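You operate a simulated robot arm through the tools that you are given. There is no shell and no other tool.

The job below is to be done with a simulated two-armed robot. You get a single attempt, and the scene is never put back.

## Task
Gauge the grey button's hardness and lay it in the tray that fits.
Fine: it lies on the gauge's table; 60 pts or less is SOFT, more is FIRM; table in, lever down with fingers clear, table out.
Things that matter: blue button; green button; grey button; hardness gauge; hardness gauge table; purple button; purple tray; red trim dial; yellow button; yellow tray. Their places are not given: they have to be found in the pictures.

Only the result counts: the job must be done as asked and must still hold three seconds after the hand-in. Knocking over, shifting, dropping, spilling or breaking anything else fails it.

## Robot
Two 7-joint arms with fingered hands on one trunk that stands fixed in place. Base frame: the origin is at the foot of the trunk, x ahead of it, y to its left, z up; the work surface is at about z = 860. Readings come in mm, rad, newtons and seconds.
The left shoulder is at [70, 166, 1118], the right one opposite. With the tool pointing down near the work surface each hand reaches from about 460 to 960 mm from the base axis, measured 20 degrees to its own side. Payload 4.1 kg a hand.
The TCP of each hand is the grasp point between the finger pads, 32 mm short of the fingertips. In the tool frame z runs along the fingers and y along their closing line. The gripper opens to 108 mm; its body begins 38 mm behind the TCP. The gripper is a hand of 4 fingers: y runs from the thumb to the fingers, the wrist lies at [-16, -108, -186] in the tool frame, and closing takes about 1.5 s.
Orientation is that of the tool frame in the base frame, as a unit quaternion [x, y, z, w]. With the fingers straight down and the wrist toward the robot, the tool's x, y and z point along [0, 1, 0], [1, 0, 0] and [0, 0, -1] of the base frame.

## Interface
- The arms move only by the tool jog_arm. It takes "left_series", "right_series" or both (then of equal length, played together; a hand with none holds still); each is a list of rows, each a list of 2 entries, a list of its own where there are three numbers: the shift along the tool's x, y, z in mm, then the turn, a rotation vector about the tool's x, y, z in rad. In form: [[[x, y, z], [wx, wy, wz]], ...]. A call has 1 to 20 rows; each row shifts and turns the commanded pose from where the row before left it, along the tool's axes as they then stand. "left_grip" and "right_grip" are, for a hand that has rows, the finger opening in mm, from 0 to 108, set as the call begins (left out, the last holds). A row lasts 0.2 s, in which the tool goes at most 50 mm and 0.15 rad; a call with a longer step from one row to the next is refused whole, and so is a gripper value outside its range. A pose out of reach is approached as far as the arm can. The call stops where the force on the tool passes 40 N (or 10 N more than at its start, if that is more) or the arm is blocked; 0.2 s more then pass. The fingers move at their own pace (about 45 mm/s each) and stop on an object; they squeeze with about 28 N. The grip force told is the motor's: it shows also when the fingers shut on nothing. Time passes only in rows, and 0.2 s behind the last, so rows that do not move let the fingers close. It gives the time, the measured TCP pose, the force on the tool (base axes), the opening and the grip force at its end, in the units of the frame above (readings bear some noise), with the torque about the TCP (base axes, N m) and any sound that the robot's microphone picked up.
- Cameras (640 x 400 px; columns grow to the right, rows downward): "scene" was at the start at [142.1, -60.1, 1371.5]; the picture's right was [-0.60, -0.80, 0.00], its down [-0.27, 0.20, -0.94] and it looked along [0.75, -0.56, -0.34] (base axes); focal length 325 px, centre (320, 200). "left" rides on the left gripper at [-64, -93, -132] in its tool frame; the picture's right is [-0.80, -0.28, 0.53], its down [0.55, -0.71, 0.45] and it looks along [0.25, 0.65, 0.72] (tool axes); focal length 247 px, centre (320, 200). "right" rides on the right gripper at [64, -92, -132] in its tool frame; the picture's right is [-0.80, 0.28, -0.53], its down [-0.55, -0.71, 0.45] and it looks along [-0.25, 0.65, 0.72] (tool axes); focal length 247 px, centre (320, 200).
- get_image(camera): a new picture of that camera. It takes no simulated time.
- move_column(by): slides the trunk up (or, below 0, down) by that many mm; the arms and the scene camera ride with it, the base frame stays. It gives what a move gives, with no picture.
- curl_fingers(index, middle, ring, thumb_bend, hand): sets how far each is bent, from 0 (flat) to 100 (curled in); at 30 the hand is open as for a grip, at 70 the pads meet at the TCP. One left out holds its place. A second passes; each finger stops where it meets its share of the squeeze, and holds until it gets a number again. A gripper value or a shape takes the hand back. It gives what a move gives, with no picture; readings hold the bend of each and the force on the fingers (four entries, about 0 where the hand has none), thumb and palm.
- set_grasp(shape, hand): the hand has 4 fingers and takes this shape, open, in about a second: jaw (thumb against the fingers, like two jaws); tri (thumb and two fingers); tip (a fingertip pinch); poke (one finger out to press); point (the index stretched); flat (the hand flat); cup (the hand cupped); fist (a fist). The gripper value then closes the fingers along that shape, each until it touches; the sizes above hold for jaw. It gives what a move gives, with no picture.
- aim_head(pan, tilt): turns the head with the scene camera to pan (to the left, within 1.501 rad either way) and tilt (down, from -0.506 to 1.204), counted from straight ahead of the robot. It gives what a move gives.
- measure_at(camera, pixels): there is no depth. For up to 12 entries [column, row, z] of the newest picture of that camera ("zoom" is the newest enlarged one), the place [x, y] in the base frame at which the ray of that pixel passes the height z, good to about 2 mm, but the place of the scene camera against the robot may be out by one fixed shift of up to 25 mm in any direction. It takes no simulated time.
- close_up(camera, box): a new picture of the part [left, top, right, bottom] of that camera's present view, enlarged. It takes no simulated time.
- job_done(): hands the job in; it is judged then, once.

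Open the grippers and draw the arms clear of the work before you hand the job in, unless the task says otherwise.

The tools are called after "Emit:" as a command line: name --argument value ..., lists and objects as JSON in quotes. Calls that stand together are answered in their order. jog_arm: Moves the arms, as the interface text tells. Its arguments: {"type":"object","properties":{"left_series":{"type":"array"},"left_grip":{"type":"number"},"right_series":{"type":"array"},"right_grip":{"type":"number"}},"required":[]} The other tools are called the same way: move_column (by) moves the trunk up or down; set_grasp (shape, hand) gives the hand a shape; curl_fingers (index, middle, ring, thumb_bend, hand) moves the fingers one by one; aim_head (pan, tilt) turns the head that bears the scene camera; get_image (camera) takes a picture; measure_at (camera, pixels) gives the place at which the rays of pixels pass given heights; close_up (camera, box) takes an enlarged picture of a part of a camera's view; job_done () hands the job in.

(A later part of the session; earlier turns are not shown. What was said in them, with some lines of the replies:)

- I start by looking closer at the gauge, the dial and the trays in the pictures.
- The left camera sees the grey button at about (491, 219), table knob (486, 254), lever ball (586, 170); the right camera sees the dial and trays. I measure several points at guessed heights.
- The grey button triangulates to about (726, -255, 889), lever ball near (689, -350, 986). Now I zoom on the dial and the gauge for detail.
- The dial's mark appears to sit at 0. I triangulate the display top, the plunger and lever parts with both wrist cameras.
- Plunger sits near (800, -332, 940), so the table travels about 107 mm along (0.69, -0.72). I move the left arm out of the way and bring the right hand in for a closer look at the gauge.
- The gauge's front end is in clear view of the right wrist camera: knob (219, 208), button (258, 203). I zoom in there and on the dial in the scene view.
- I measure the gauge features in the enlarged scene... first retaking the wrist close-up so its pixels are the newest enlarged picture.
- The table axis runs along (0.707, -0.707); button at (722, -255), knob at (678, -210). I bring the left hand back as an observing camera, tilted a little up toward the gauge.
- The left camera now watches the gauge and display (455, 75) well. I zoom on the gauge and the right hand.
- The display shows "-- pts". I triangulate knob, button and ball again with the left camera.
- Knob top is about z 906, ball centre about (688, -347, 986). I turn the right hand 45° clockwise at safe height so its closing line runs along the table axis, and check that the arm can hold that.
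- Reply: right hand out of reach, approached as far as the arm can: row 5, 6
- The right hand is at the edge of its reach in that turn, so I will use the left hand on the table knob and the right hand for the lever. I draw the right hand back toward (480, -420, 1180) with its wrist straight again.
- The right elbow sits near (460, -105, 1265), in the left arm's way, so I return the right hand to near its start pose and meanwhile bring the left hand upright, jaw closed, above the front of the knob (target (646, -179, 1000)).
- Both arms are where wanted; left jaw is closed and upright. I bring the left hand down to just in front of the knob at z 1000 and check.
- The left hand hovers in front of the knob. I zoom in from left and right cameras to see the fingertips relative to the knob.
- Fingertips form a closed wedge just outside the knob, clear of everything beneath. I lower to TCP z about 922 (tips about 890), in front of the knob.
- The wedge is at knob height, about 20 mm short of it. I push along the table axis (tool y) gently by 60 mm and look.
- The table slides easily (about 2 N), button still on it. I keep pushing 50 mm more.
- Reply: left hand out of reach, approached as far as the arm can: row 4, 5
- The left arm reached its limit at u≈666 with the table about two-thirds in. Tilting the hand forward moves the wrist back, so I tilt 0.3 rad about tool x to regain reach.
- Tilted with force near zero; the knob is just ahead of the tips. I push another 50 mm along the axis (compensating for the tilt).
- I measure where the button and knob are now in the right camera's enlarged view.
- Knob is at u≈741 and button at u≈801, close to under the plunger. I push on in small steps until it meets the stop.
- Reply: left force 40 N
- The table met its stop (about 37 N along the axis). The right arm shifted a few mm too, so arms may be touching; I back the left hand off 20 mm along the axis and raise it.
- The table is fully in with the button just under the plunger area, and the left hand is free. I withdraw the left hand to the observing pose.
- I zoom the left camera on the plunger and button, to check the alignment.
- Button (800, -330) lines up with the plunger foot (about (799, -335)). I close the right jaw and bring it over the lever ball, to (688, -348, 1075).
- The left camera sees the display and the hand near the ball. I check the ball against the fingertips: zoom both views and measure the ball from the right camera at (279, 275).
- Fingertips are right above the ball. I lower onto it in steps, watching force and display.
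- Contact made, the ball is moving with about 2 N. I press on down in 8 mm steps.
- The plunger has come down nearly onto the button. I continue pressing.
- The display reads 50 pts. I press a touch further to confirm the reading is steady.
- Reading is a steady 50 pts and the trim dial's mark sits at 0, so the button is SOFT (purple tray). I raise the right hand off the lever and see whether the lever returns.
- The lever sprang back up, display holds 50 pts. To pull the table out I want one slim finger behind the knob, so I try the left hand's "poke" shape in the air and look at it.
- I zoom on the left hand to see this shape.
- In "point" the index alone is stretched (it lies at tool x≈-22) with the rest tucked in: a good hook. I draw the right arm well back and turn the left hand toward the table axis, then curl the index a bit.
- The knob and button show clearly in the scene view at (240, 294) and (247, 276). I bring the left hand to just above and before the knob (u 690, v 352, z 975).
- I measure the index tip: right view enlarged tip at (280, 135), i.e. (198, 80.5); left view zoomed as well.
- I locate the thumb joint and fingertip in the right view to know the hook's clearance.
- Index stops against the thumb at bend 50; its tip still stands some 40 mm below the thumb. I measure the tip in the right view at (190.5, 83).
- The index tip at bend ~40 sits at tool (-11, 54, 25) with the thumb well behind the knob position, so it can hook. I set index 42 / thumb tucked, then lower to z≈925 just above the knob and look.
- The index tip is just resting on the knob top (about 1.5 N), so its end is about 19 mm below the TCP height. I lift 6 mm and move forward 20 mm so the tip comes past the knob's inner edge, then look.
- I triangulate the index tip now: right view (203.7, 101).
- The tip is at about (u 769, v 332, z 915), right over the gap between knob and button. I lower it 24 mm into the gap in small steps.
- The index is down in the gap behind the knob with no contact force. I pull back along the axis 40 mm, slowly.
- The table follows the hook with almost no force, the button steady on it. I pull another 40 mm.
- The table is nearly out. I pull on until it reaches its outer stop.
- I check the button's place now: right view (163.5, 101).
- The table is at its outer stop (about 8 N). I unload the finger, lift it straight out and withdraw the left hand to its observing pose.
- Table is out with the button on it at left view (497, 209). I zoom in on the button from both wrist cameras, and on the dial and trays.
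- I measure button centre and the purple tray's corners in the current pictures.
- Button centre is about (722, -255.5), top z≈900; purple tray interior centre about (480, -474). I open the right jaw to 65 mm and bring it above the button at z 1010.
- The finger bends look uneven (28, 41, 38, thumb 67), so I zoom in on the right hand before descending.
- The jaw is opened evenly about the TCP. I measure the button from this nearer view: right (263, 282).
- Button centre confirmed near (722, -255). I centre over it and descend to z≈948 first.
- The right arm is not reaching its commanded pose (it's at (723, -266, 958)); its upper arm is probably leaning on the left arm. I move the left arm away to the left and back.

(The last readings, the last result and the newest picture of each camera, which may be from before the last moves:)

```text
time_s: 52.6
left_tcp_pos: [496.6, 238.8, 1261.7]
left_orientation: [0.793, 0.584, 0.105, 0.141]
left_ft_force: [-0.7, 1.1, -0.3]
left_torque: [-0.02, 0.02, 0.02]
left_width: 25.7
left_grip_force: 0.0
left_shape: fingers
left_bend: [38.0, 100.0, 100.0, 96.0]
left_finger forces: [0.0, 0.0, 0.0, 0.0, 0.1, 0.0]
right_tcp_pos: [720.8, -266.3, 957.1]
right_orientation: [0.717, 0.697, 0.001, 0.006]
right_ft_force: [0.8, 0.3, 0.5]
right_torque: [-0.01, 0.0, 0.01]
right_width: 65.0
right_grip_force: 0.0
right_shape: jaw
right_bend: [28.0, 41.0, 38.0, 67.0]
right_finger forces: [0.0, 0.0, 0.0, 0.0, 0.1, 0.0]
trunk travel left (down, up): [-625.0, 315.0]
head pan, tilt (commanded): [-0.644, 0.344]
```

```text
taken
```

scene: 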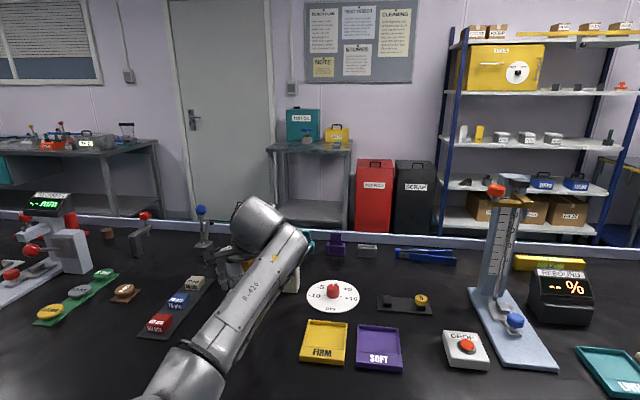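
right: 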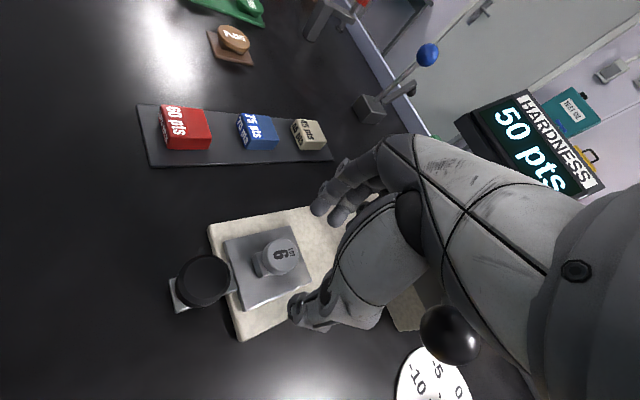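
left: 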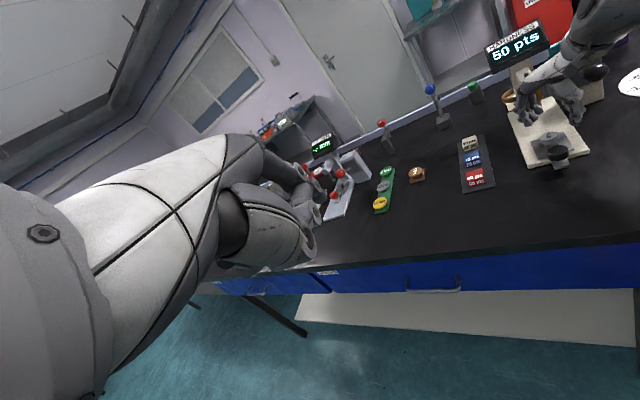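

The right arm's elbow swung freer once the left arm moved. I let a few idle rows pass and see whether the right hand settles at its commanded pose.

Emit:
jog_arm --right_series '[[[0, 0, 0], [0, 0, 0]], [[0, 0, 0], [0, 0, 0]], [[0, 0, 0], [0, 0, 0]]]'

Emit:
get_image --camera "scene"

Emit:
close_up --camera "left" --box '[460, 0, 640, 200]'

```text
time_s: 53.4
left_tcp_pos: [499.5, 237.8, 1262.0]
left_orientation: [0.793, 0.584, 0.103, 0.14]
left_ft_force: [-0.2, -0.1, 0.5]
left_torque: [0.04, 0.05, 0.01]
left_width: 25.6
left_grip_force: 0.0
left_shape: fingers
left_bend: [38.0, 100.0, 100.0, 96.0]
left_finger forces: [0.1, 0.0, 0.1, 0.0, 0.1, 0.0]
right_tcp_pos: [723.3, -270.0, 952.2]
right_orientation: [0.717, 0.697, 0.001, 0.005]
right_ft_force: [-0.8, -0.7, -0.6]
right_torque: [0.02, -0.03, -0.01]
right_width: 64.9
right_grip_force: 0.0
right_shape: jaw
right_bend: [28.0, 41.0, 38.0, 67.0]
right_finger forces: [0.0, 0.1, 0.0, 0.0, 0.0, 0.0]
trunk travel left (down, up): [-625.0, 315.0]
head pan, tilt (commanded): [-0.644, 0.344]
```

```text
taken
```

scene: 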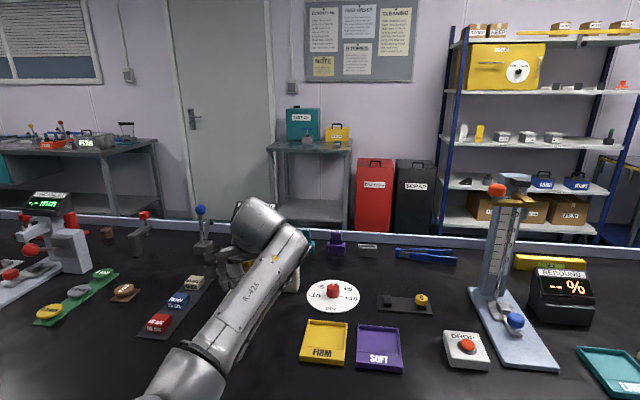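

```text
2.00 times, centred on (550, 100) of left
```

zoom: 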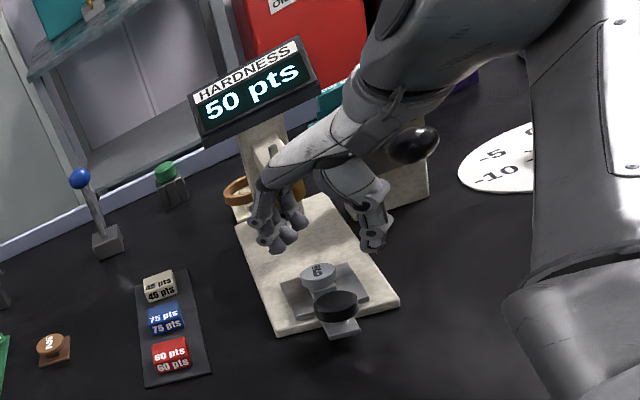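

The hand settles about 15 mm too far right at this turn, an arm limit. I raise it and turn the hand about 0.35 rad counter-clockwise so the wrist lies further right, which should ease the reach.

Emit:
jog_arm --right_series '[[[0, 0, -30], [0, 0, 0]], [[0, 0, -30], [0, 0, 0]], [[0, 0, 0], [0, 0, -0.12]], [[0, 0, 0], [0, 0, -0.12]], [[0, 0, 0], [0, 0, -0.11]], [[0, 0, 0], [0, 0, 0]]]'

Emit:
get_image --camera "scene"

Emit:
close_up --camera "left" --box '[460, 0, 640, 200]'

Emit:
get_image --camera "right"

```text
time_s: 54.8
left_tcp_pos: [498.7, 237.4, 1261.4]
left_orientation: [0.793, 0.584, 0.103, 0.14]
left_ft_force: [0.0, -0.3, -0.3]
left_torque: [0.0, -0.03, 0.01]
left_width: 25.6
left_grip_force: 0.2
left_shape: fingers
left_bend: [38.0, 100.0, 100.0, 96.0]
left_finger forces: [0.0, 0.1, 0.0, 0.0, 0.0, 0.0]
right_tcp_pos: [721.0, -252.4, 1009.1]
right_orientation: [0.575, 0.818, 0.0, 0.0]
right_ft_force: [-0.1, 0.1, 0.1]
right_torque: [-0.03, 0.03, -0.03]
right_width: 64.8
right_grip_force: 0.0
right_shape: jaw
right_bend: [28.0, 41.0, 38.0, 67.0]
right_finger forces: [0.1, 0.0, 0.0, 0.0, 0.0, 0.0]
trunk travel left (down, up): [-625.0, 315.0]
head pan, tilt (commanded): [-0.644, 0.344]
```

```text
taken
```

scene: 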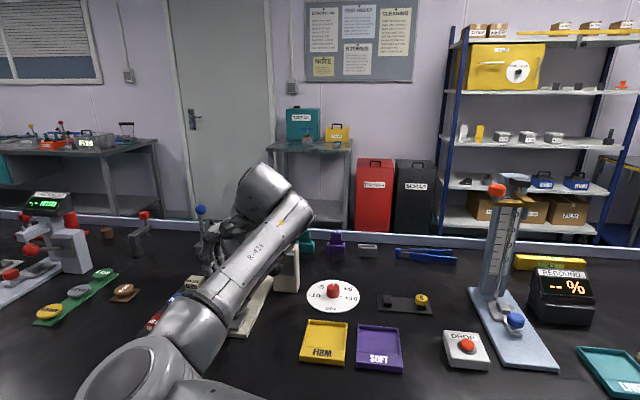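

```text
2.00 times, centred on (550, 100) of left
```

zoom: 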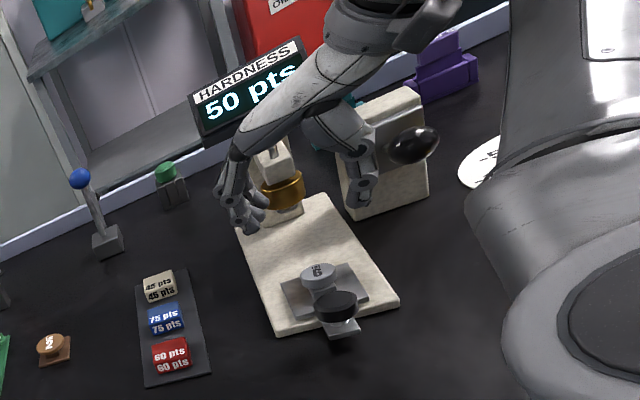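

```text
taken
```

right: 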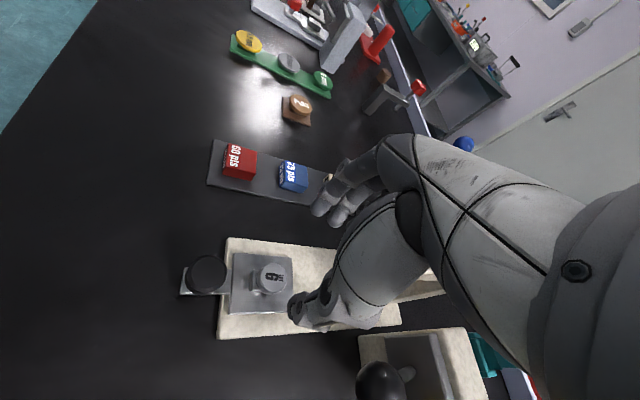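

With this turn the hand holds its pose exactly: (721, -252, 1009). I descend 60 mm to z≈948 and check.

Emit:
jog_arm --right_series '[[[0, 0, 20], [0, 0, 0]], [[0, 0, 20], [0, 0, 0]], [[0, 0, 20], [0, 0, 0]], [[0, 0, 0], [0, 0, 0]]]'

Emit:
close_up --camera "right" --box '[200, 140, 420, 380]'

Emit:
close_up --camera "left" --box '[460, 40, 600, 180]'

Emit:
get_image --camera "scene"

```text
time_s: 55.8
left_tcp_pos: [499.5, 238.8, 1262.6]
left_orientation: [0.792, 0.585, 0.104, 0.14]
left_ft_force: [0.0, -0.1, -0.1]
left_torque: [0.0, 0.01, 0.02]
left_width: 25.3
left_grip_force: 0.0
left_shape: fingers
left_bend: [38.0, 100.0, 100.0, 96.0]
left_finger forces: [0.1, 0.0, 0.1, 0.0, 0.0, 0.0]
right_tcp_pos: [720.5, -254.4, 948.8]
right_orientation: [0.576, 0.818, -0.001, 0.001]
right_ft_force: [-0.2, -0.5, 0.4]
right_torque: [0.01, -0.02, 0.02]
right_width: 64.9
right_grip_force: 0.0
right_shape: jaw
right_bend: [28.0, 41.0, 38.0, 67.0]
right_finger forces: [0.1, 0.1, 0.0, 0.0, 0.0, 0.0]
trunk travel left (down, up): [-625.0, 315.0]
head pan, tilt (commanded): [-0.644, 0.344]
```

```text
1.67 times, centred on (310, 260) of right
```

zoom: 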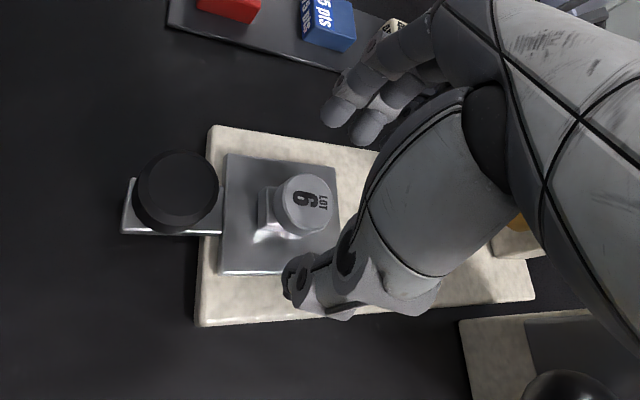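

```text
2.86 times, centred on (530, 110) of left
```

zoom: 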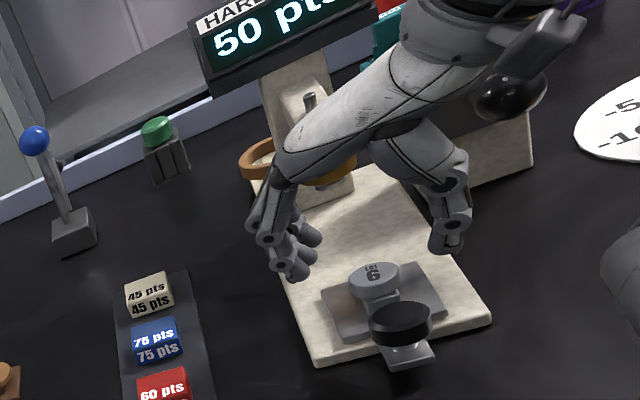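

```text
taken
```

scene: 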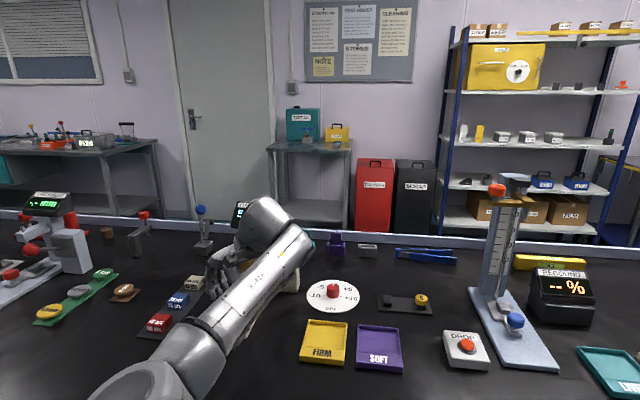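

The button is centred under the TCP within about 2 mm. I descend to z≈918 so the fingertips straddle it.

Emit:
jog_arm --right_series '[[[0, 0, 10], [0, 0, 0]], [[0, 0, 10], [0, 0, 0]], [[0, 0, 6], [0, 0, 0]], [[0, 0, 4], [0, 0, 0]]]'

Emit:
close_up --camera "right" --box '[200, 140, 420, 380]'

Emit:
close_up --camera "left" --box '[490, 80, 600, 180]'

```text
time_s: 56.8
left_tcp_pos: [499.4, 237.8, 1262.4]
left_orientation: [0.792, 0.584, 0.103, 0.141]
left_ft_force: [-1.1, 0.2, 0.1]
left_torque: [0.02, 0.04, -0.02]
left_width: 25.7
left_grip_force: 0.1
left_shape: fingers
left_bend: [38.0, 100.0, 100.0, 96.0]
left_finger forces: [0.0, 0.1, 0.1, 0.1, 0.0, 0.0]
right_tcp_pos: [721.0, -253.0, 916.9]
right_orientation: [0.575, 0.818, 0.0, -0.001]
right_ft_force: [-0.8, -0.6, 0.1]
right_torque: [-0.03, -0.01, 0.02]
right_width: 64.8
right_grip_force: 0.1
right_shape: jaw
right_bend: [28.0, 41.0, 38.0, 67.0]
right_finger forces: [0.1, 0.0, 0.1, 0.0, 0.0, 0.0]
trunk travel left (down, up): [-625.0, 315.0]
head pan, tilt (commanded): [-0.644, 0.344]
```

```text
1.67 times, centred on (310, 260) of right
```

zoom: 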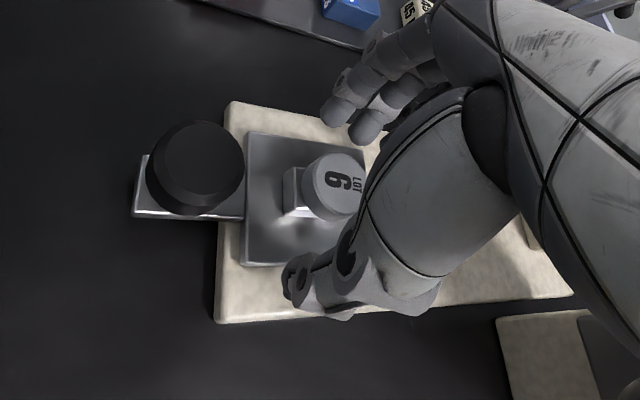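

```text
4.00 times, centred on (545, 130) of left
```

zoom: 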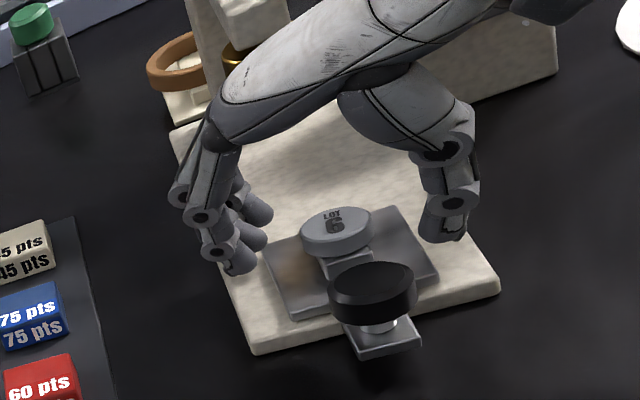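

Fingers and thumb stand on both sides of the button at its height. I close the jaw on it.

Emit:
jog_arm --right_grip 10 --right_series '[[[0, 0, 0], [0, 0, 0]], [[0, 0, 0], [0, 0, 0]], [[0, 0, 0], [0, 0, 0]], [[0, 0, 0], [0, 0, 0]], [[0, 0, 0], [0, 0, 0]], [[0, 0, 0], [0, 0, 0]], [[0, 0, 0], [0, 0, 0]]]'

Emit:
close_up --camera "left" --box '[490, 80, 600, 180]'

Emit:
close_up --camera "right" --box '[200, 140, 420, 380]'

```text
time_s: 58.4
left_tcp_pos: [498.4, 236.0, 1260.8]
left_orientation: [0.792, 0.584, 0.104, 0.141]
left_ft_force: [0.0, 0.9, -0.6]
left_torque: [0.02, -0.02, 0.0]
left_width: 25.5
left_grip_force: 0.0
left_shape: fingers
left_bend: [38.0, 100.0, 100.0, 96.0]
left_finger forces: [0.0, 0.0, 0.1, 0.1, 0.1, 0.0]
right_tcp_pos: [720.7, -253.5, 918.3]
right_orientation: [0.576, 0.817, -0.001, 0.0]
right_ft_force: [-2.4, -1.6, 0.8]
right_torque: [-0.04, 0.09, 0.16]
right_width: 21.3
right_grip_force: 27.8
right_shape: jaw
right_bend: [73.0, 57.0, 64.0, 75.0]
right_finger forces: [13.4, 7.8, 0.0, 0.1, 23.1, 0.1]
trunk travel left (down, up): [-625.0, 315.0]
head pan, tilt (commanded): [-0.644, 0.344]
```

```text
4.00 times, centred on (545, 130) of left
```

zoom: 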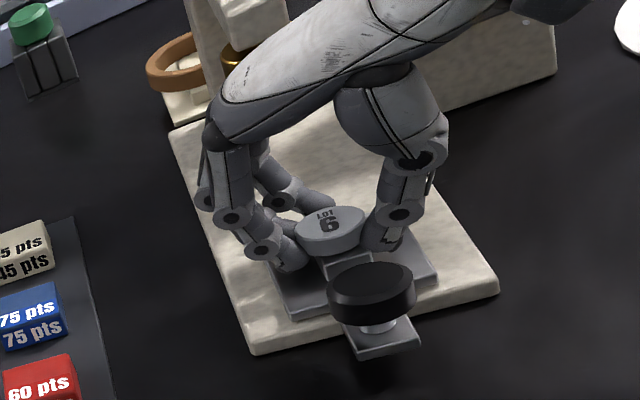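

```text
1.67 times, centred on (310, 260) of right
```

zoom: 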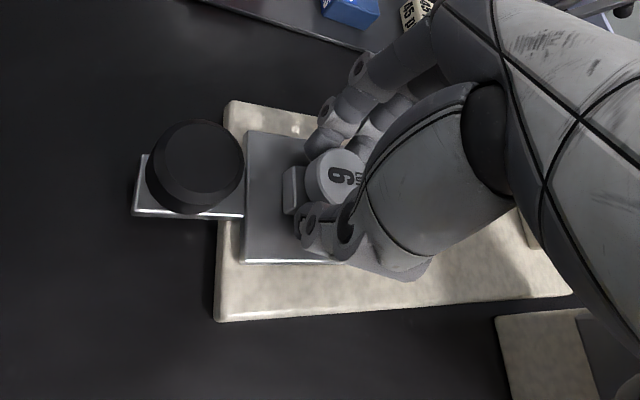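

The button is pinched between index/middle (13 + 8 N) and thumb (23 N). I lift slowly 30 mm.

Emit:
jog_arm --right_series '[[[0, 0, -4], [0, 0, 0]], [[0, 0, -6], [0, 0, 0]], [[0, 0, -10], [0, 0, 0]], [[0, 0, -10], [0, 0, 0]]]'

Emit:
close_up --camera "left" --box '[490, 80, 600, 180]'

Emit:
close_up --camera "right" --box '[200, 140, 420, 380]'

```text
time_s: 59.4
left_tcp_pos: [498.4, 237.6, 1260.5]
left_orientation: [0.793, 0.584, 0.104, 0.14]
left_ft_force: [-0.4, 0.7, 0.3]
left_torque: [0.0, 0.0, 0.01]
left_width: 25.5
left_grip_force: 0.1
left_shape: fingers
left_bend: [38.0, 100.0, 100.0, 96.0]
left_finger forces: [0.1, 0.1, 0.0, 0.1, 0.1, 0.0]
right_tcp_pos: [721.6, -253.3, 948.6]
right_orientation: [0.575, 0.818, 0.0, 0.0]
right_ft_force: [-0.1, 0.1, 0.4]
right_torque: [-0.01, -0.01, -0.01]
right_width: 21.3
right_grip_force: 28.0
right_shape: jaw
right_bend: [73.0, 57.0, 64.0, 75.0]
right_finger forces: [15.2, 8.0, 0.0, 0.0, 22.6, 0.0]
trunk travel left (down, up): [-625.0, 315.0]
head pan, tilt (commanded): [-0.644, 0.344]
```

```text
4.00 times, centred on (545, 130) of left
```

zoom: 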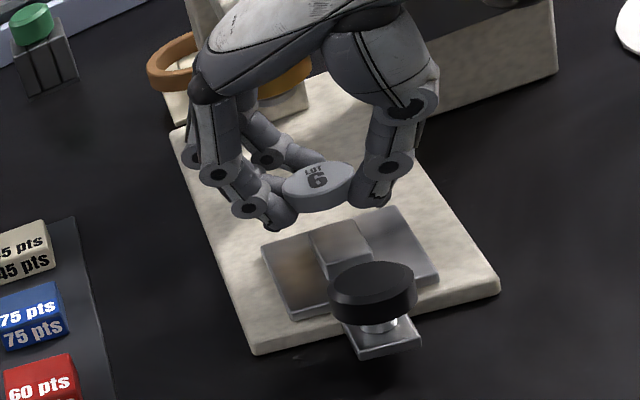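

```text
1.67 times, centred on (310, 260) of right
```

zoom: 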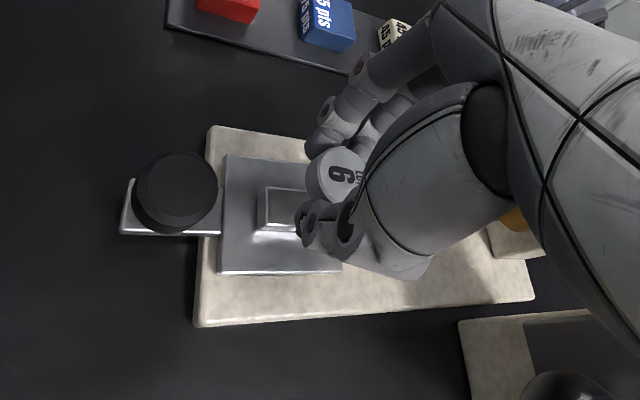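

The button is lifted clean off the table. I raise to z≈1090, carry it over to the purple tray's centre, and turn the hand to match the tray's sides.

Emit:
jog_arm --right_series '[[[0, 0, -25], [0, 0, 0]], [[0, 0, -35], [0, 0, 0]], [[0, 0, -40], [0, 0, 0]], [[0, 0, -40], [0, 0, 0]], [[-7, -17, 0], [0, 0, 0]], [[-14.06, -33.5, 0], [0, 0, 0]], [[-14.06, -33.5, 0], [0, 0, 0]], [[-14.06, -33.5, 0], [0, 0, 0]], [[-14.06, -33.5, 0], [0, 0, 0]], [[-14.06, -33.5, 0], [0, 0, 0]], [[-14.06, -33.5, 0], [0, 0, 0]], [[-14.06, -33.5, 0], [0, 0, 0]], [[-14.06, -33.5, 0], [0, 0, 0]], [[-7, -16.5, 0], [0, 0, 0]], [[0, 0, 0], [0, 0, -0.11]], [[0, 0, 0], [0, 0, -0.11]], [[0, 0, 0], [0, 0, -0.11]], [[0, 0, 0], [0, 0, -0.11]]]'

Emit:
get_image --camera "right"

Emit:
get_image --camera "scene"

Emit:
get_image --camera "left"

```text
time_s: 63.2
left_tcp_pos: [498.8, 237.5, 1261.5]
left_orientation: [0.792, 0.584, 0.103, 0.14]
left_ft_force: [0.9, 0.0, 0.1]
left_torque: [-0.02, 0.01, -0.04]
left_width: 25.7
left_grip_force: 0.1
left_shape: fingers
left_bend: [38.0, 100.0, 100.0, 96.0]
left_finger forces: [0.1, 0.0, 0.1, 0.0, 0.1, 0.0]
right_tcp_pos: [480.1, -475.0, 1088.0]
right_orientation: [0.383, 0.924, 0.001, 0.0]
right_ft_force: [-0.2, -0.1, -0.4]
right_torque: [-0.01, 0.0, 0.01]
right_width: 21.1
right_grip_force: 27.9
right_shape: jaw
right_bend: [73.0, 57.0, 64.0, 75.0]
right_finger forces: [14.8, 8.9, 0.1, 0.0, 22.8, 0.0]
trunk travel left (down, up): [-625.0, 315.0]
head pan, tilt (commanded): [-0.644, 0.344]
```

```text
taken
```

right: 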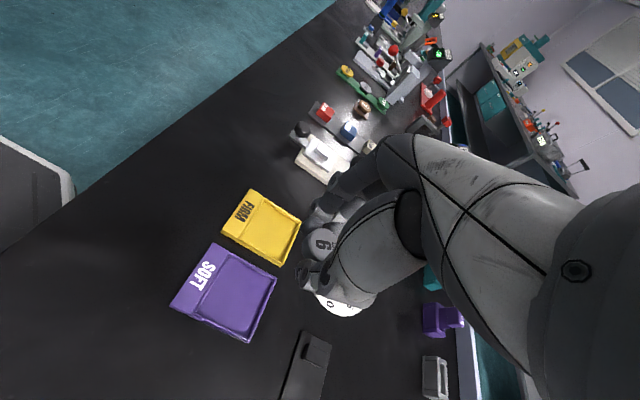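

```text
taken
```

scene: 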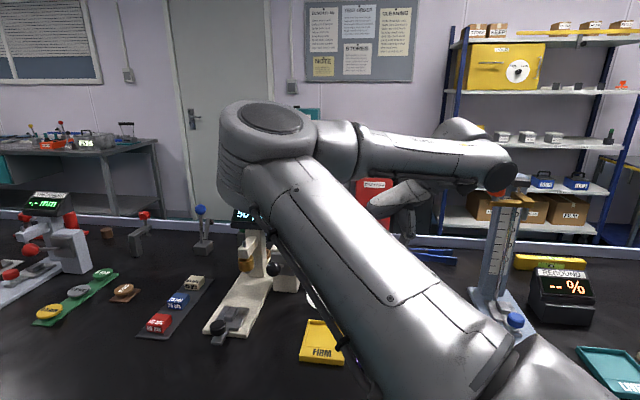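

```text
taken
```

left: 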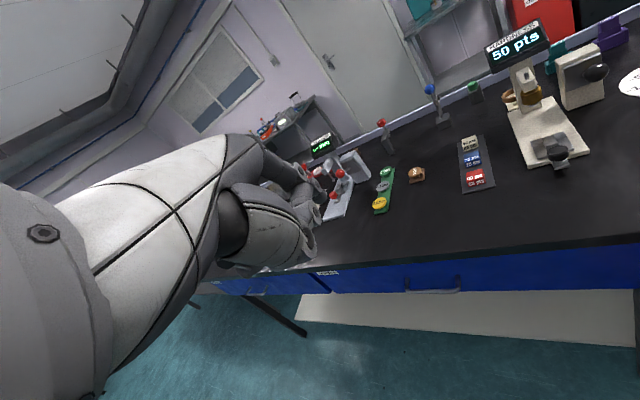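

The button is held above the tray area. I zoom on the purple tray from the right camera and measure its inner corners.

Emit:
close_up --camera "right" --box '[160, 200, 320, 350]'

```text
2.67 times, centred on (240, 275) of right
```

zoom: 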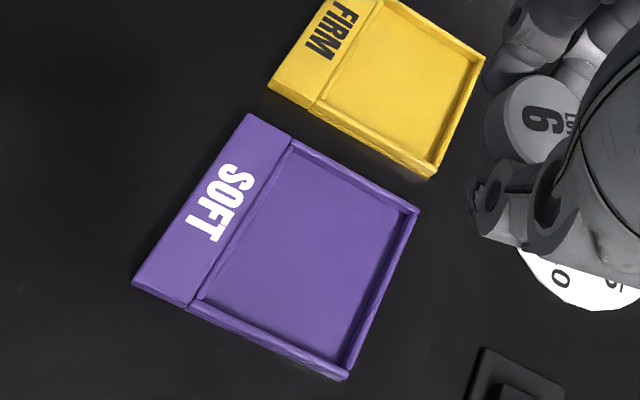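

I measure the purple tray's inner floor corners and rim in this enlarged view.

Emit:
measure_at --camera "zoom" --pixels '[[290, 147, 866], [405, 210, 866], [343, 362, 866], [200, 295, 866], [308, 255, 866], [419, 208, 874], [347, 380, 874], [292, 137, 874], [186, 306, 874]]'

```text
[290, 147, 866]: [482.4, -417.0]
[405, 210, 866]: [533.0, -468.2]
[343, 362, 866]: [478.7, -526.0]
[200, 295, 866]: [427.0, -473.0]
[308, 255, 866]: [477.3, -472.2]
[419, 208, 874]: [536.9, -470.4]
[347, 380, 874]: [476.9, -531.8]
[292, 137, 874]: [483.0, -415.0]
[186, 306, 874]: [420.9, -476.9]
```

Tray floor centre is (480, -471), about 72 x 79 mm inside. I centre the hand and descend to z≈928.

Emit:
jog_arm --right_series '[[[2.7, 3, 30], [0, 0, 0]], [[0, 0, 40], [0, 0, 0]], [[0, 0, 40], [0, 0, 0]], [[0, 0, 30], [0, 0, 0]], [[0, 0, 20], [0, 0, 0]]]'

Emit:
close_up --camera "right" --box '[180, 170, 400, 370]'

Emit:
close_up --camera "scene" --box '[290, 290, 430, 400]'

```text
time_s: 64.4
left_tcp_pos: [499.5, 236.0, 1260.4]
left_orientation: [0.793, 0.584, 0.103, 0.14]
left_ft_force: [-0.1, 0.5, 0.0]
left_torque: [-0.01, 0.0, -0.02]
left_width: 25.5
left_grip_force: 0.0
left_shape: fingers
left_bend: [38.0, 100.0, 100.0, 96.0]
left_finger forces: [0.1, 0.0, 0.0, 0.1, 0.0, 0.0]
right_tcp_pos: [480.5, -470.1, 926.8]
right_orientation: [0.382, 0.924, 0.0, 0.0]
right_ft_force: [-0.1, 0.6, -0.6]
right_torque: [-0.01, 0.01, 0.0]
right_width: 21.5
right_grip_force: 27.7
right_shape: jaw
right_bend: [73.0, 57.0, 64.0, 75.0]
right_finger forces: [14.5, 9.4, 0.1, 0.0, 23.0, 0.0]
trunk travel left (down, up): [-625.0, 315.0]
head pan, tilt (commanded): [-0.644, 0.344]
```

```text
2.00 times, centred on (290, 270) of right
```

zoom: 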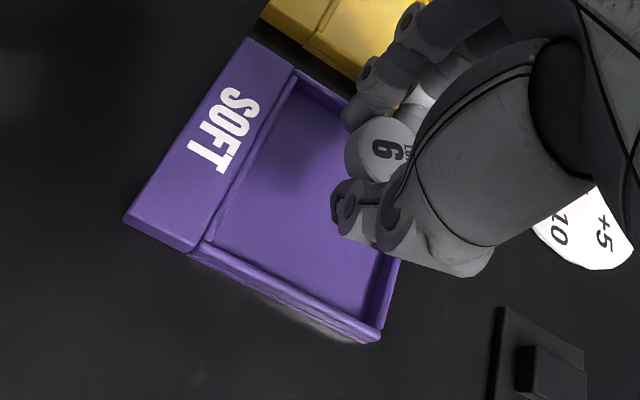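

```text
3.64 times, centred on (360, 345) of scene
```

zoom: 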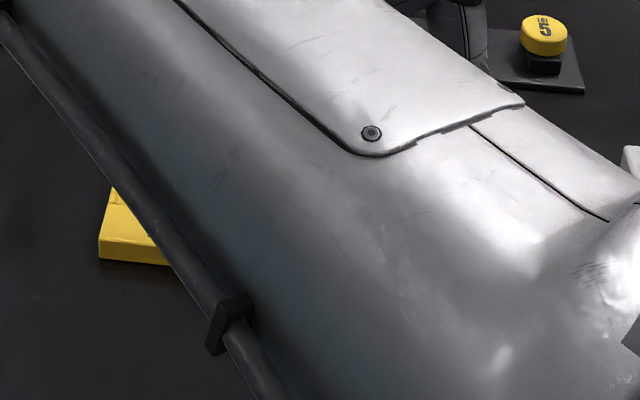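

The drop point projects to the tray's middle. I go down further in small steps, watching for contact.

Emit:
jog_arm --right_series '[[[0, 0, 10], [0, 0, 0]], [[0, 0, 8], [0, 0, 0]], [[0, 0, 5], [0, 0, 0]], [[0, 0, 3], [0, 0, 0]]]'

Emit:
close_up --camera "right" --box '[180, 170, 400, 370]'

```text
time_s: 65.4
left_tcp_pos: [498.6, 236.9, 1261.9]
left_orientation: [0.792, 0.584, 0.103, 0.141]
left_ft_force: [0.2, 0.1, 0.2]
left_torque: [-0.04, 0.0, -0.01]
left_width: 25.8
left_grip_force: 0.1
left_shape: fingers
left_bend: [38.0, 100.0, 100.0, 96.0]
left_finger forces: [0.0, 0.0, 0.1, 0.0, 0.0, 0.0]
right_tcp_pos: [479.6, -469.3, 900.9]
right_orientation: [0.383, 0.924, 0.0, 0.001]
right_ft_force: [-0.7, -0.2, 0.2]
right_torque: [-0.01, 0.02, 0.0]
right_width: 21.3
right_grip_force: 27.4
right_shape: jaw
right_bend: [73.0, 57.0, 64.0, 75.0]
right_finger forces: [14.5, 9.5, 0.0, 0.1, 22.9, 0.0]
trunk travel left (down, up): [-625.0, 315.0]
head pan, tilt (commanded): [-0.644, 0.344]
```

```text
2.00 times, centred on (290, 270) of right
```

zoom: 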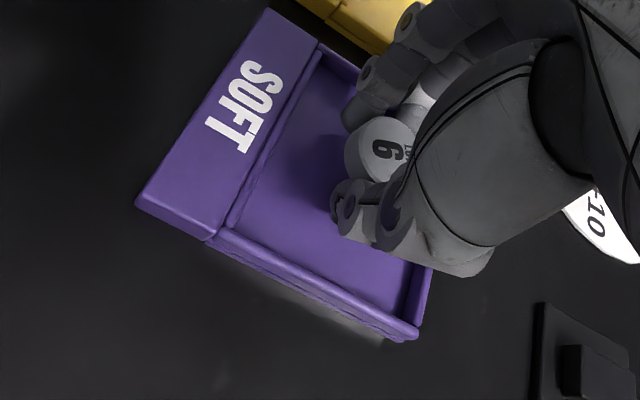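

No contact yet at z 901. I go down another 5 mm slowly.

Emit:
jog_arm --right_series '[[[0, 0, 2], [0, 0, 0]], [[0, 0, 2], [0, 0, 0]], [[0, 0, 1.5], [0, 0, 0]]]'

```text
time_s: 66.2
left_tcp_pos: [497.2, 236.8, 1261.6]
left_orientation: [0.792, 0.585, 0.103, 0.14]
left_ft_force: [-0.2, -0.3, 0.0]
left_torque: [0.01, 0.02, 0.03]
left_width: 25.6
left_grip_force: 0.1
left_shape: fingers
left_bend: [38.0, 100.0, 100.0, 96.0]
left_finger forces: [0.0, 0.1, 0.0, 0.0, 0.1, 0.0]
right_tcp_pos: [480.8, -468.7, 897.5]
right_orientation: [0.383, 0.924, -0.001, 0.001]
right_ft_force: [0.2, -0.4, 4.5]
right_torque: [0.01, 0.01, -0.01]
right_width: 21.2
right_grip_force: 27.7
right_shape: jaw
right_bend: [73.0, 57.0, 64.0, 75.0]
right_finger forces: [18.4, 9.8, 0.0, 0.1, 25.0, 0.0]
trunk travel left (down, up): [-625.0, 315.0]
head pan, tilt (commanded): [-0.644, 0.344]
```

Contact with the tray floor (4.5 N). I back off 1 mm and open the jaw modestly to release the button.

Emit:
jog_arm --right_grip 36 --right_series '[[[0, 0, -1], [0, 0, 0]], [[0, 0, -0.5], [0, 0, 0]], [[0, 0, 0], [0, 0, 0]], [[0, 0, 0], [0, 0, 0]], [[0, 0, 0], [0, 0, 0]]]'

Emit:
close_up --camera "right" --box '[180, 170, 400, 370]'

```text
time_s: 67.4
left_tcp_pos: [499.5, 237.6, 1261.8]
left_orientation: [0.792, 0.585, 0.103, 0.14]
left_ft_force: [0.1, 0.0, 1.2]
left_torque: [-0.02, -0.01, -0.03]
left_width: 25.7
left_grip_force: 0.0
left_shape: fingers
left_bend: [38.0, 100.0, 100.0, 96.0]
left_finger forces: [0.1, 0.0, 0.0, 0.1, 0.0, 0.1]
right_tcp_pos: [480.5, -469.0, 898.8]
right_orientation: [0.383, 0.924, 0.0, 0.0]
right_ft_force: [-0.6, -0.1, 0.1]
right_torque: [-0.03, 0.02, -0.02]
right_width: 35.6
right_grip_force: 0.0
right_shape: jaw
right_bend: [74.0, 53.0, 50.0, 74.0]
right_finger forces: [0.0, 1.0, 0.1, 0.0, 0.1, 0.1]
trunk travel left (down, up): [-625.0, 315.0]
head pan, tilt (commanded): [-0.644, 0.344]
```

```text
2.00 times, centred on (290, 270) of right
```

zoom: 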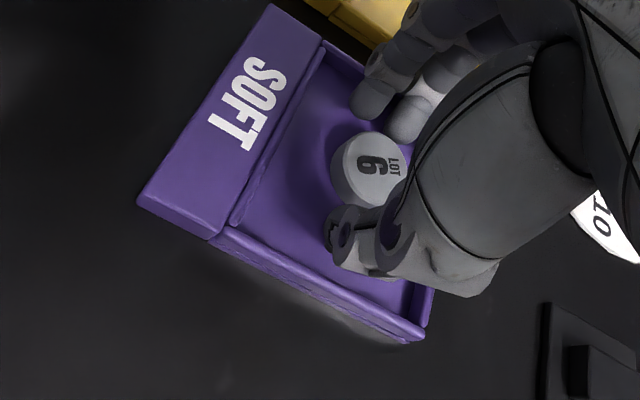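

The button rests on the tray floor and finger forces are about zero. I open slightly more and lift straight up.

Emit:
jog_arm --right_grip 44 --right_series '[[[0, 0, 0], [0, 0, 0]], [[0, 0, 0], [0, 0, 0]], [[0, 0, -3], [0, 0, 0]], [[0, 0, -5], [0, 0, 0]], [[0, 0, -8], [0, 0, 0]], [[0, 0, -10], [0, 0, 0]]]'

Emit:
close_up --camera "right" --box '[180, 170, 400, 370]'

```text
time_s: 68.8
left_tcp_pos: [497.5, 237.4, 1260.9]
left_orientation: [0.792, 0.585, 0.104, 0.141]
left_ft_force: [1.2, 0.3, 1.1]
left_torque: [0.01, -0.01, -0.01]
left_width: 25.5
left_grip_force: 0.0
left_shape: fingers
left_bend: [38.0, 100.0, 100.0, 96.0]
left_finger forces: [0.1, 0.0, 0.0, 0.0, 0.0, 0.0]
right_tcp_pos: [480.3, -468.0, 924.7]
right_orientation: [0.383, 0.924, 0.0, -0.001]
right_ft_force: [-0.6, -0.8, -1.2]
right_torque: [-0.02, -0.03, 0.02]
right_width: 43.7
right_grip_force: 0.0
right_shape: jaw
right_bend: [74.0, 49.0, 46.0, 73.0]
right_finger forces: [0.0, 0.0, 0.0, 0.0, 0.1, 0.0]
trunk travel left (down, up): [-625.0, 315.0]
head pan, tilt (commanded): [-0.644, 0.344]
```

```text
2.00 times, centred on (290, 270) of right
```

zoom: 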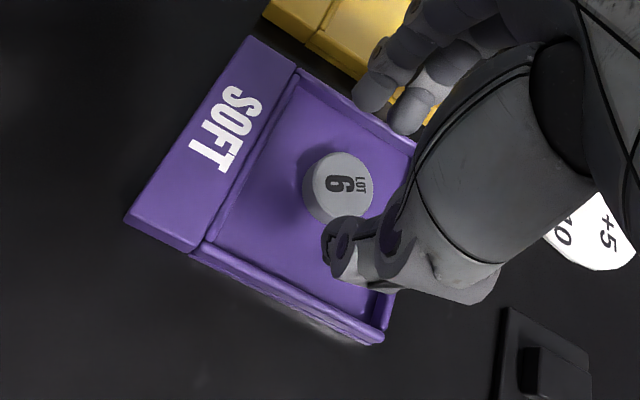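

The button lies flat in the middle of the purple SOFT tray. I lift the right hand clear, open it and draw it back toward its start pose.

Emit:
jog_arm --right_series '[[[0, 0, -30], [0, 0, 0]], [[0, 0, -40], [0, 0, 0]], [[0, 0, -45], [0, 0, 0]], [[0, 0, -45], [0, 0, 0]], [[0, 0, -45], [0, 0, 0]], [[0, 0, -45], [0, 0, 0]]]'

Emit:
jog_arm --right_grip 108 --right_series '[[[0, 0, -20], [0, 0, 0.1]], [[0, 0, -20], [0, 0, 0.12]], [[0, 0, 0], [0, 0, 0.14]], [[0, 0, 0], [0, 0, 0.14]], [[0, 0, 0], [0, 0, 0.14]], [[0, 0, 0], [0, 0, 0.14]], [[-30, -25, 0], [0, 0, 0]], [[-30, -25, 0], [0, 0, 0]], [[-30, -25, 0], [0, 0, 0]]]'

Emit:
set_grasp --hand "left" --shape "jaw"

Emit:
get_image --camera "scene"

Emit:
get_image --camera "right"

Emit:
get_image --camera "left"

```text
time_s: 70.2
left_tcp_pos: [496.4, 237.6, 1262.7]
left_orientation: [0.792, 0.585, 0.103, 0.14]
left_ft_force: [0.1, 0.0, 0.7]
left_torque: [-0.03, -0.05, 0.02]
left_width: 25.9
left_grip_force: 0.1
left_shape: fingers
left_bend: [38.0, 100.0, 100.0, 96.0]
left_finger forces: [0.0, 0.1, 0.1, 0.0, 0.0, 0.0]
right_tcp_pos: [478.9, -469.5, 1174.0]
right_orientation: [0.383, 0.924, 0.0, 0.0]
right_ft_force: [0.2, 1.2, 0.3]
right_torque: [0.01, 0.0, -0.01]
right_width: 43.6
right_grip_force: 0.0
right_shape: jaw
right_bend: [74.0, 49.0, 46.0, 73.0]
right_finger forces: [0.1, 0.1, 0.0, 0.0, 0.0, 0.0]
trunk travel left (down, up): [-625.0, 315.0]
head pan, tilt (commanded): [-0.644, 0.344]
```

```text
time_s: 72.2
left_tcp_pos: [497.6, 236.3, 1262.9]
left_orientation: [0.793, 0.584, 0.104, 0.14]
left_ft_force: [0.6, 0.0, -0.2]
left_torque: [0.01, 0.01, 0.0]
left_width: 25.6
left_grip_force: 0.1
left_shape: fingers
left_bend: [38.0, 100.0, 100.0, 96.0]
left_finger forces: [0.0, 0.1, 0.1, 0.0, 0.0, 0.0]
right_tcp_pos: [406.5, -562.1, 1214.2]
right_orientation: [0.705, 0.709, 0.0, -0.001]
right_ft_force: [0.7, 0.4, -0.2]
right_torque: [0.0, -0.01, -0.04]
right_width: 108.1
right_grip_force: 0.0
right_shape: jaw
right_bend: [30.0, 30.0, 30.0, 30.0]
right_finger forces: [0.0, 0.1, 0.1, 0.0, 0.0, 0.0]
trunk travel left (down, up): [-625.0, 315.0]
head pan, tilt (commanded): [-0.644, 0.344]
```

```text
time_s: 73.1
left_tcp_pos: [498.5, 237.5, 1261.2]
left_orientation: [0.793, 0.584, 0.104, 0.141]
left_ft_force: [0.6, -0.2, 1.0]
left_torque: [0.01, 0.01, -0.02]
left_width: 107.4
left_grip_force: 0.0
left_shape: jaw
left_bend: [30.0, 30.0, 30.0, 30.0]
left_finger forces: [0.0, 0.0, 0.0, 0.1, 0.0, 0.0]
right_tcp_pos: [406.6, -560.4, 1215.4]
right_orientation: [0.705, 0.709, -0.001, -0.001]
right_ft_force: [0.5, -0.3, 0.3]
right_torque: [-0.01, -0.01, -0.01]
right_width: 107.6
right_grip_force: 0.0
right_shape: jaw
right_bend: [30.0, 30.0, 30.0, 30.0]
right_finger forces: [0.1, 0.0, 0.1, 0.0, 0.0, 0.1]
trunk travel left (down, up): [-625.0, 315.0]
head pan, tilt (commanded): [-0.644, 0.344]
```

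```text
taken
```

scene: 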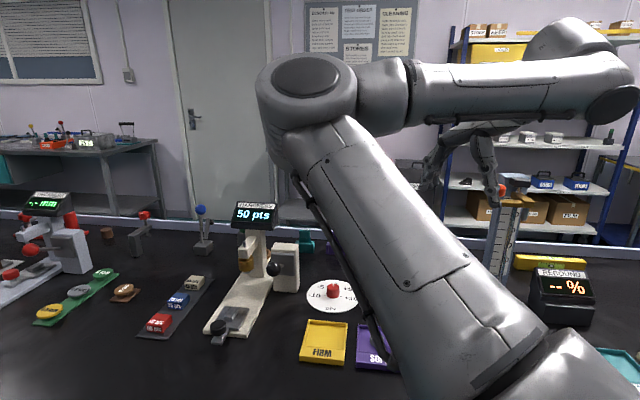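

```text
taken
```

right: 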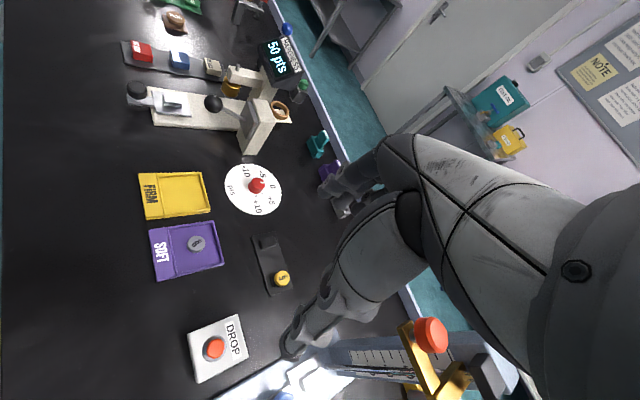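

```text
taken
```

left: 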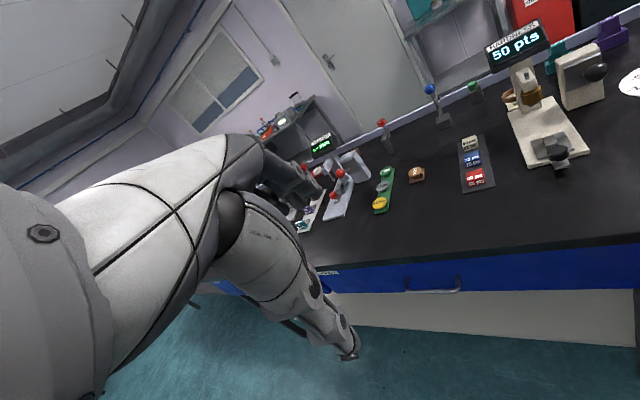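

The button lies in the SOFT tray and the bench looks undisturbed. One last close look at the tray, dial and gauge before handing in.

Emit:
close_up --camera "right" --box '[130, 150, 290, 290]'

Emit:
close_up --camera "right" --box '[220, 160, 290, 220]'

Emit:
close_up --camera "right" --box '[110, 0, 310, 160]'

```text
2.86 times, centred on (210, 220) of right
```

zoom: 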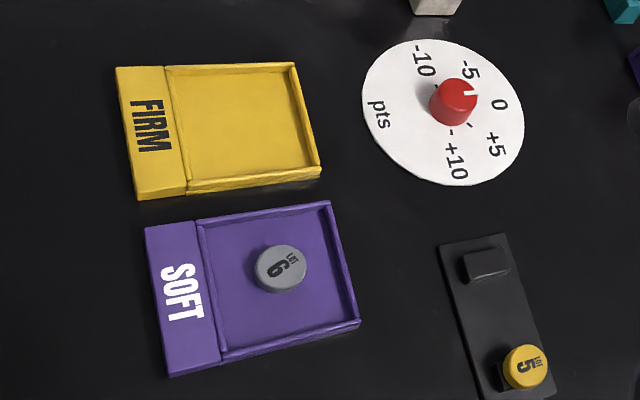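

```text
6.67 times, centred on (255, 190) of right
```

zoom: 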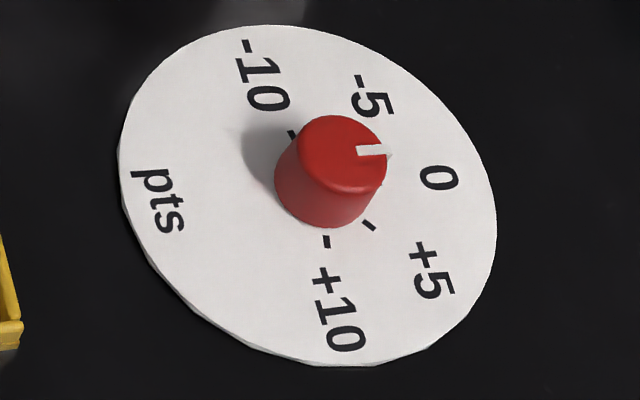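

```text
2.50 times, centred on (210, 80) of right
```

zoom: 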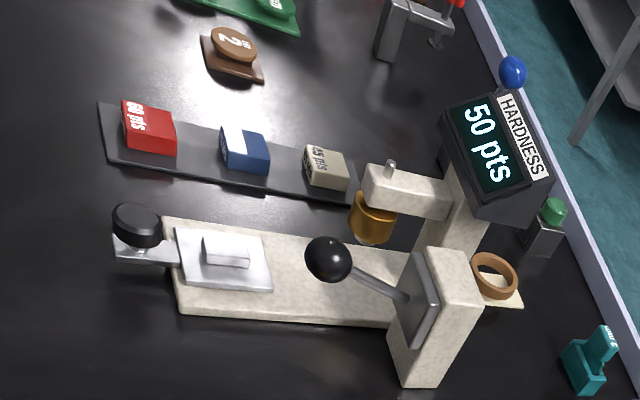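

The grey button read 50 pts, which is SOFT at 60 or under. It lies in the purple SOFT tray, the trim dial is at 0, and the gauge table is out. The lever is up, and both hands are open and clear, so I hand the job in.

Emit:
job_done

```text
The job is handed in.
```

I gauged the grey button (LOT 6) at 50 pts, which is SOFT, and laid it flat in the purple SOFT tray.

- **Reading:** with the table fully in and the lever down, the display showed 50 pts. It held steady when I pressed a little further. The trim dial was at about 0.
- **Calibration not checked:** I did not run one of the reference blocks (45, 60, 75 pts) through the gauge. If the gauge is off by no more than the dial's ±10 range, the true value is at most 60, so SOFT still holds.
- **Bench at hand-in:** the table was back out, the lever was up, and both hands were open and clear. In the last pictures nothing else looked shifted or knocked.
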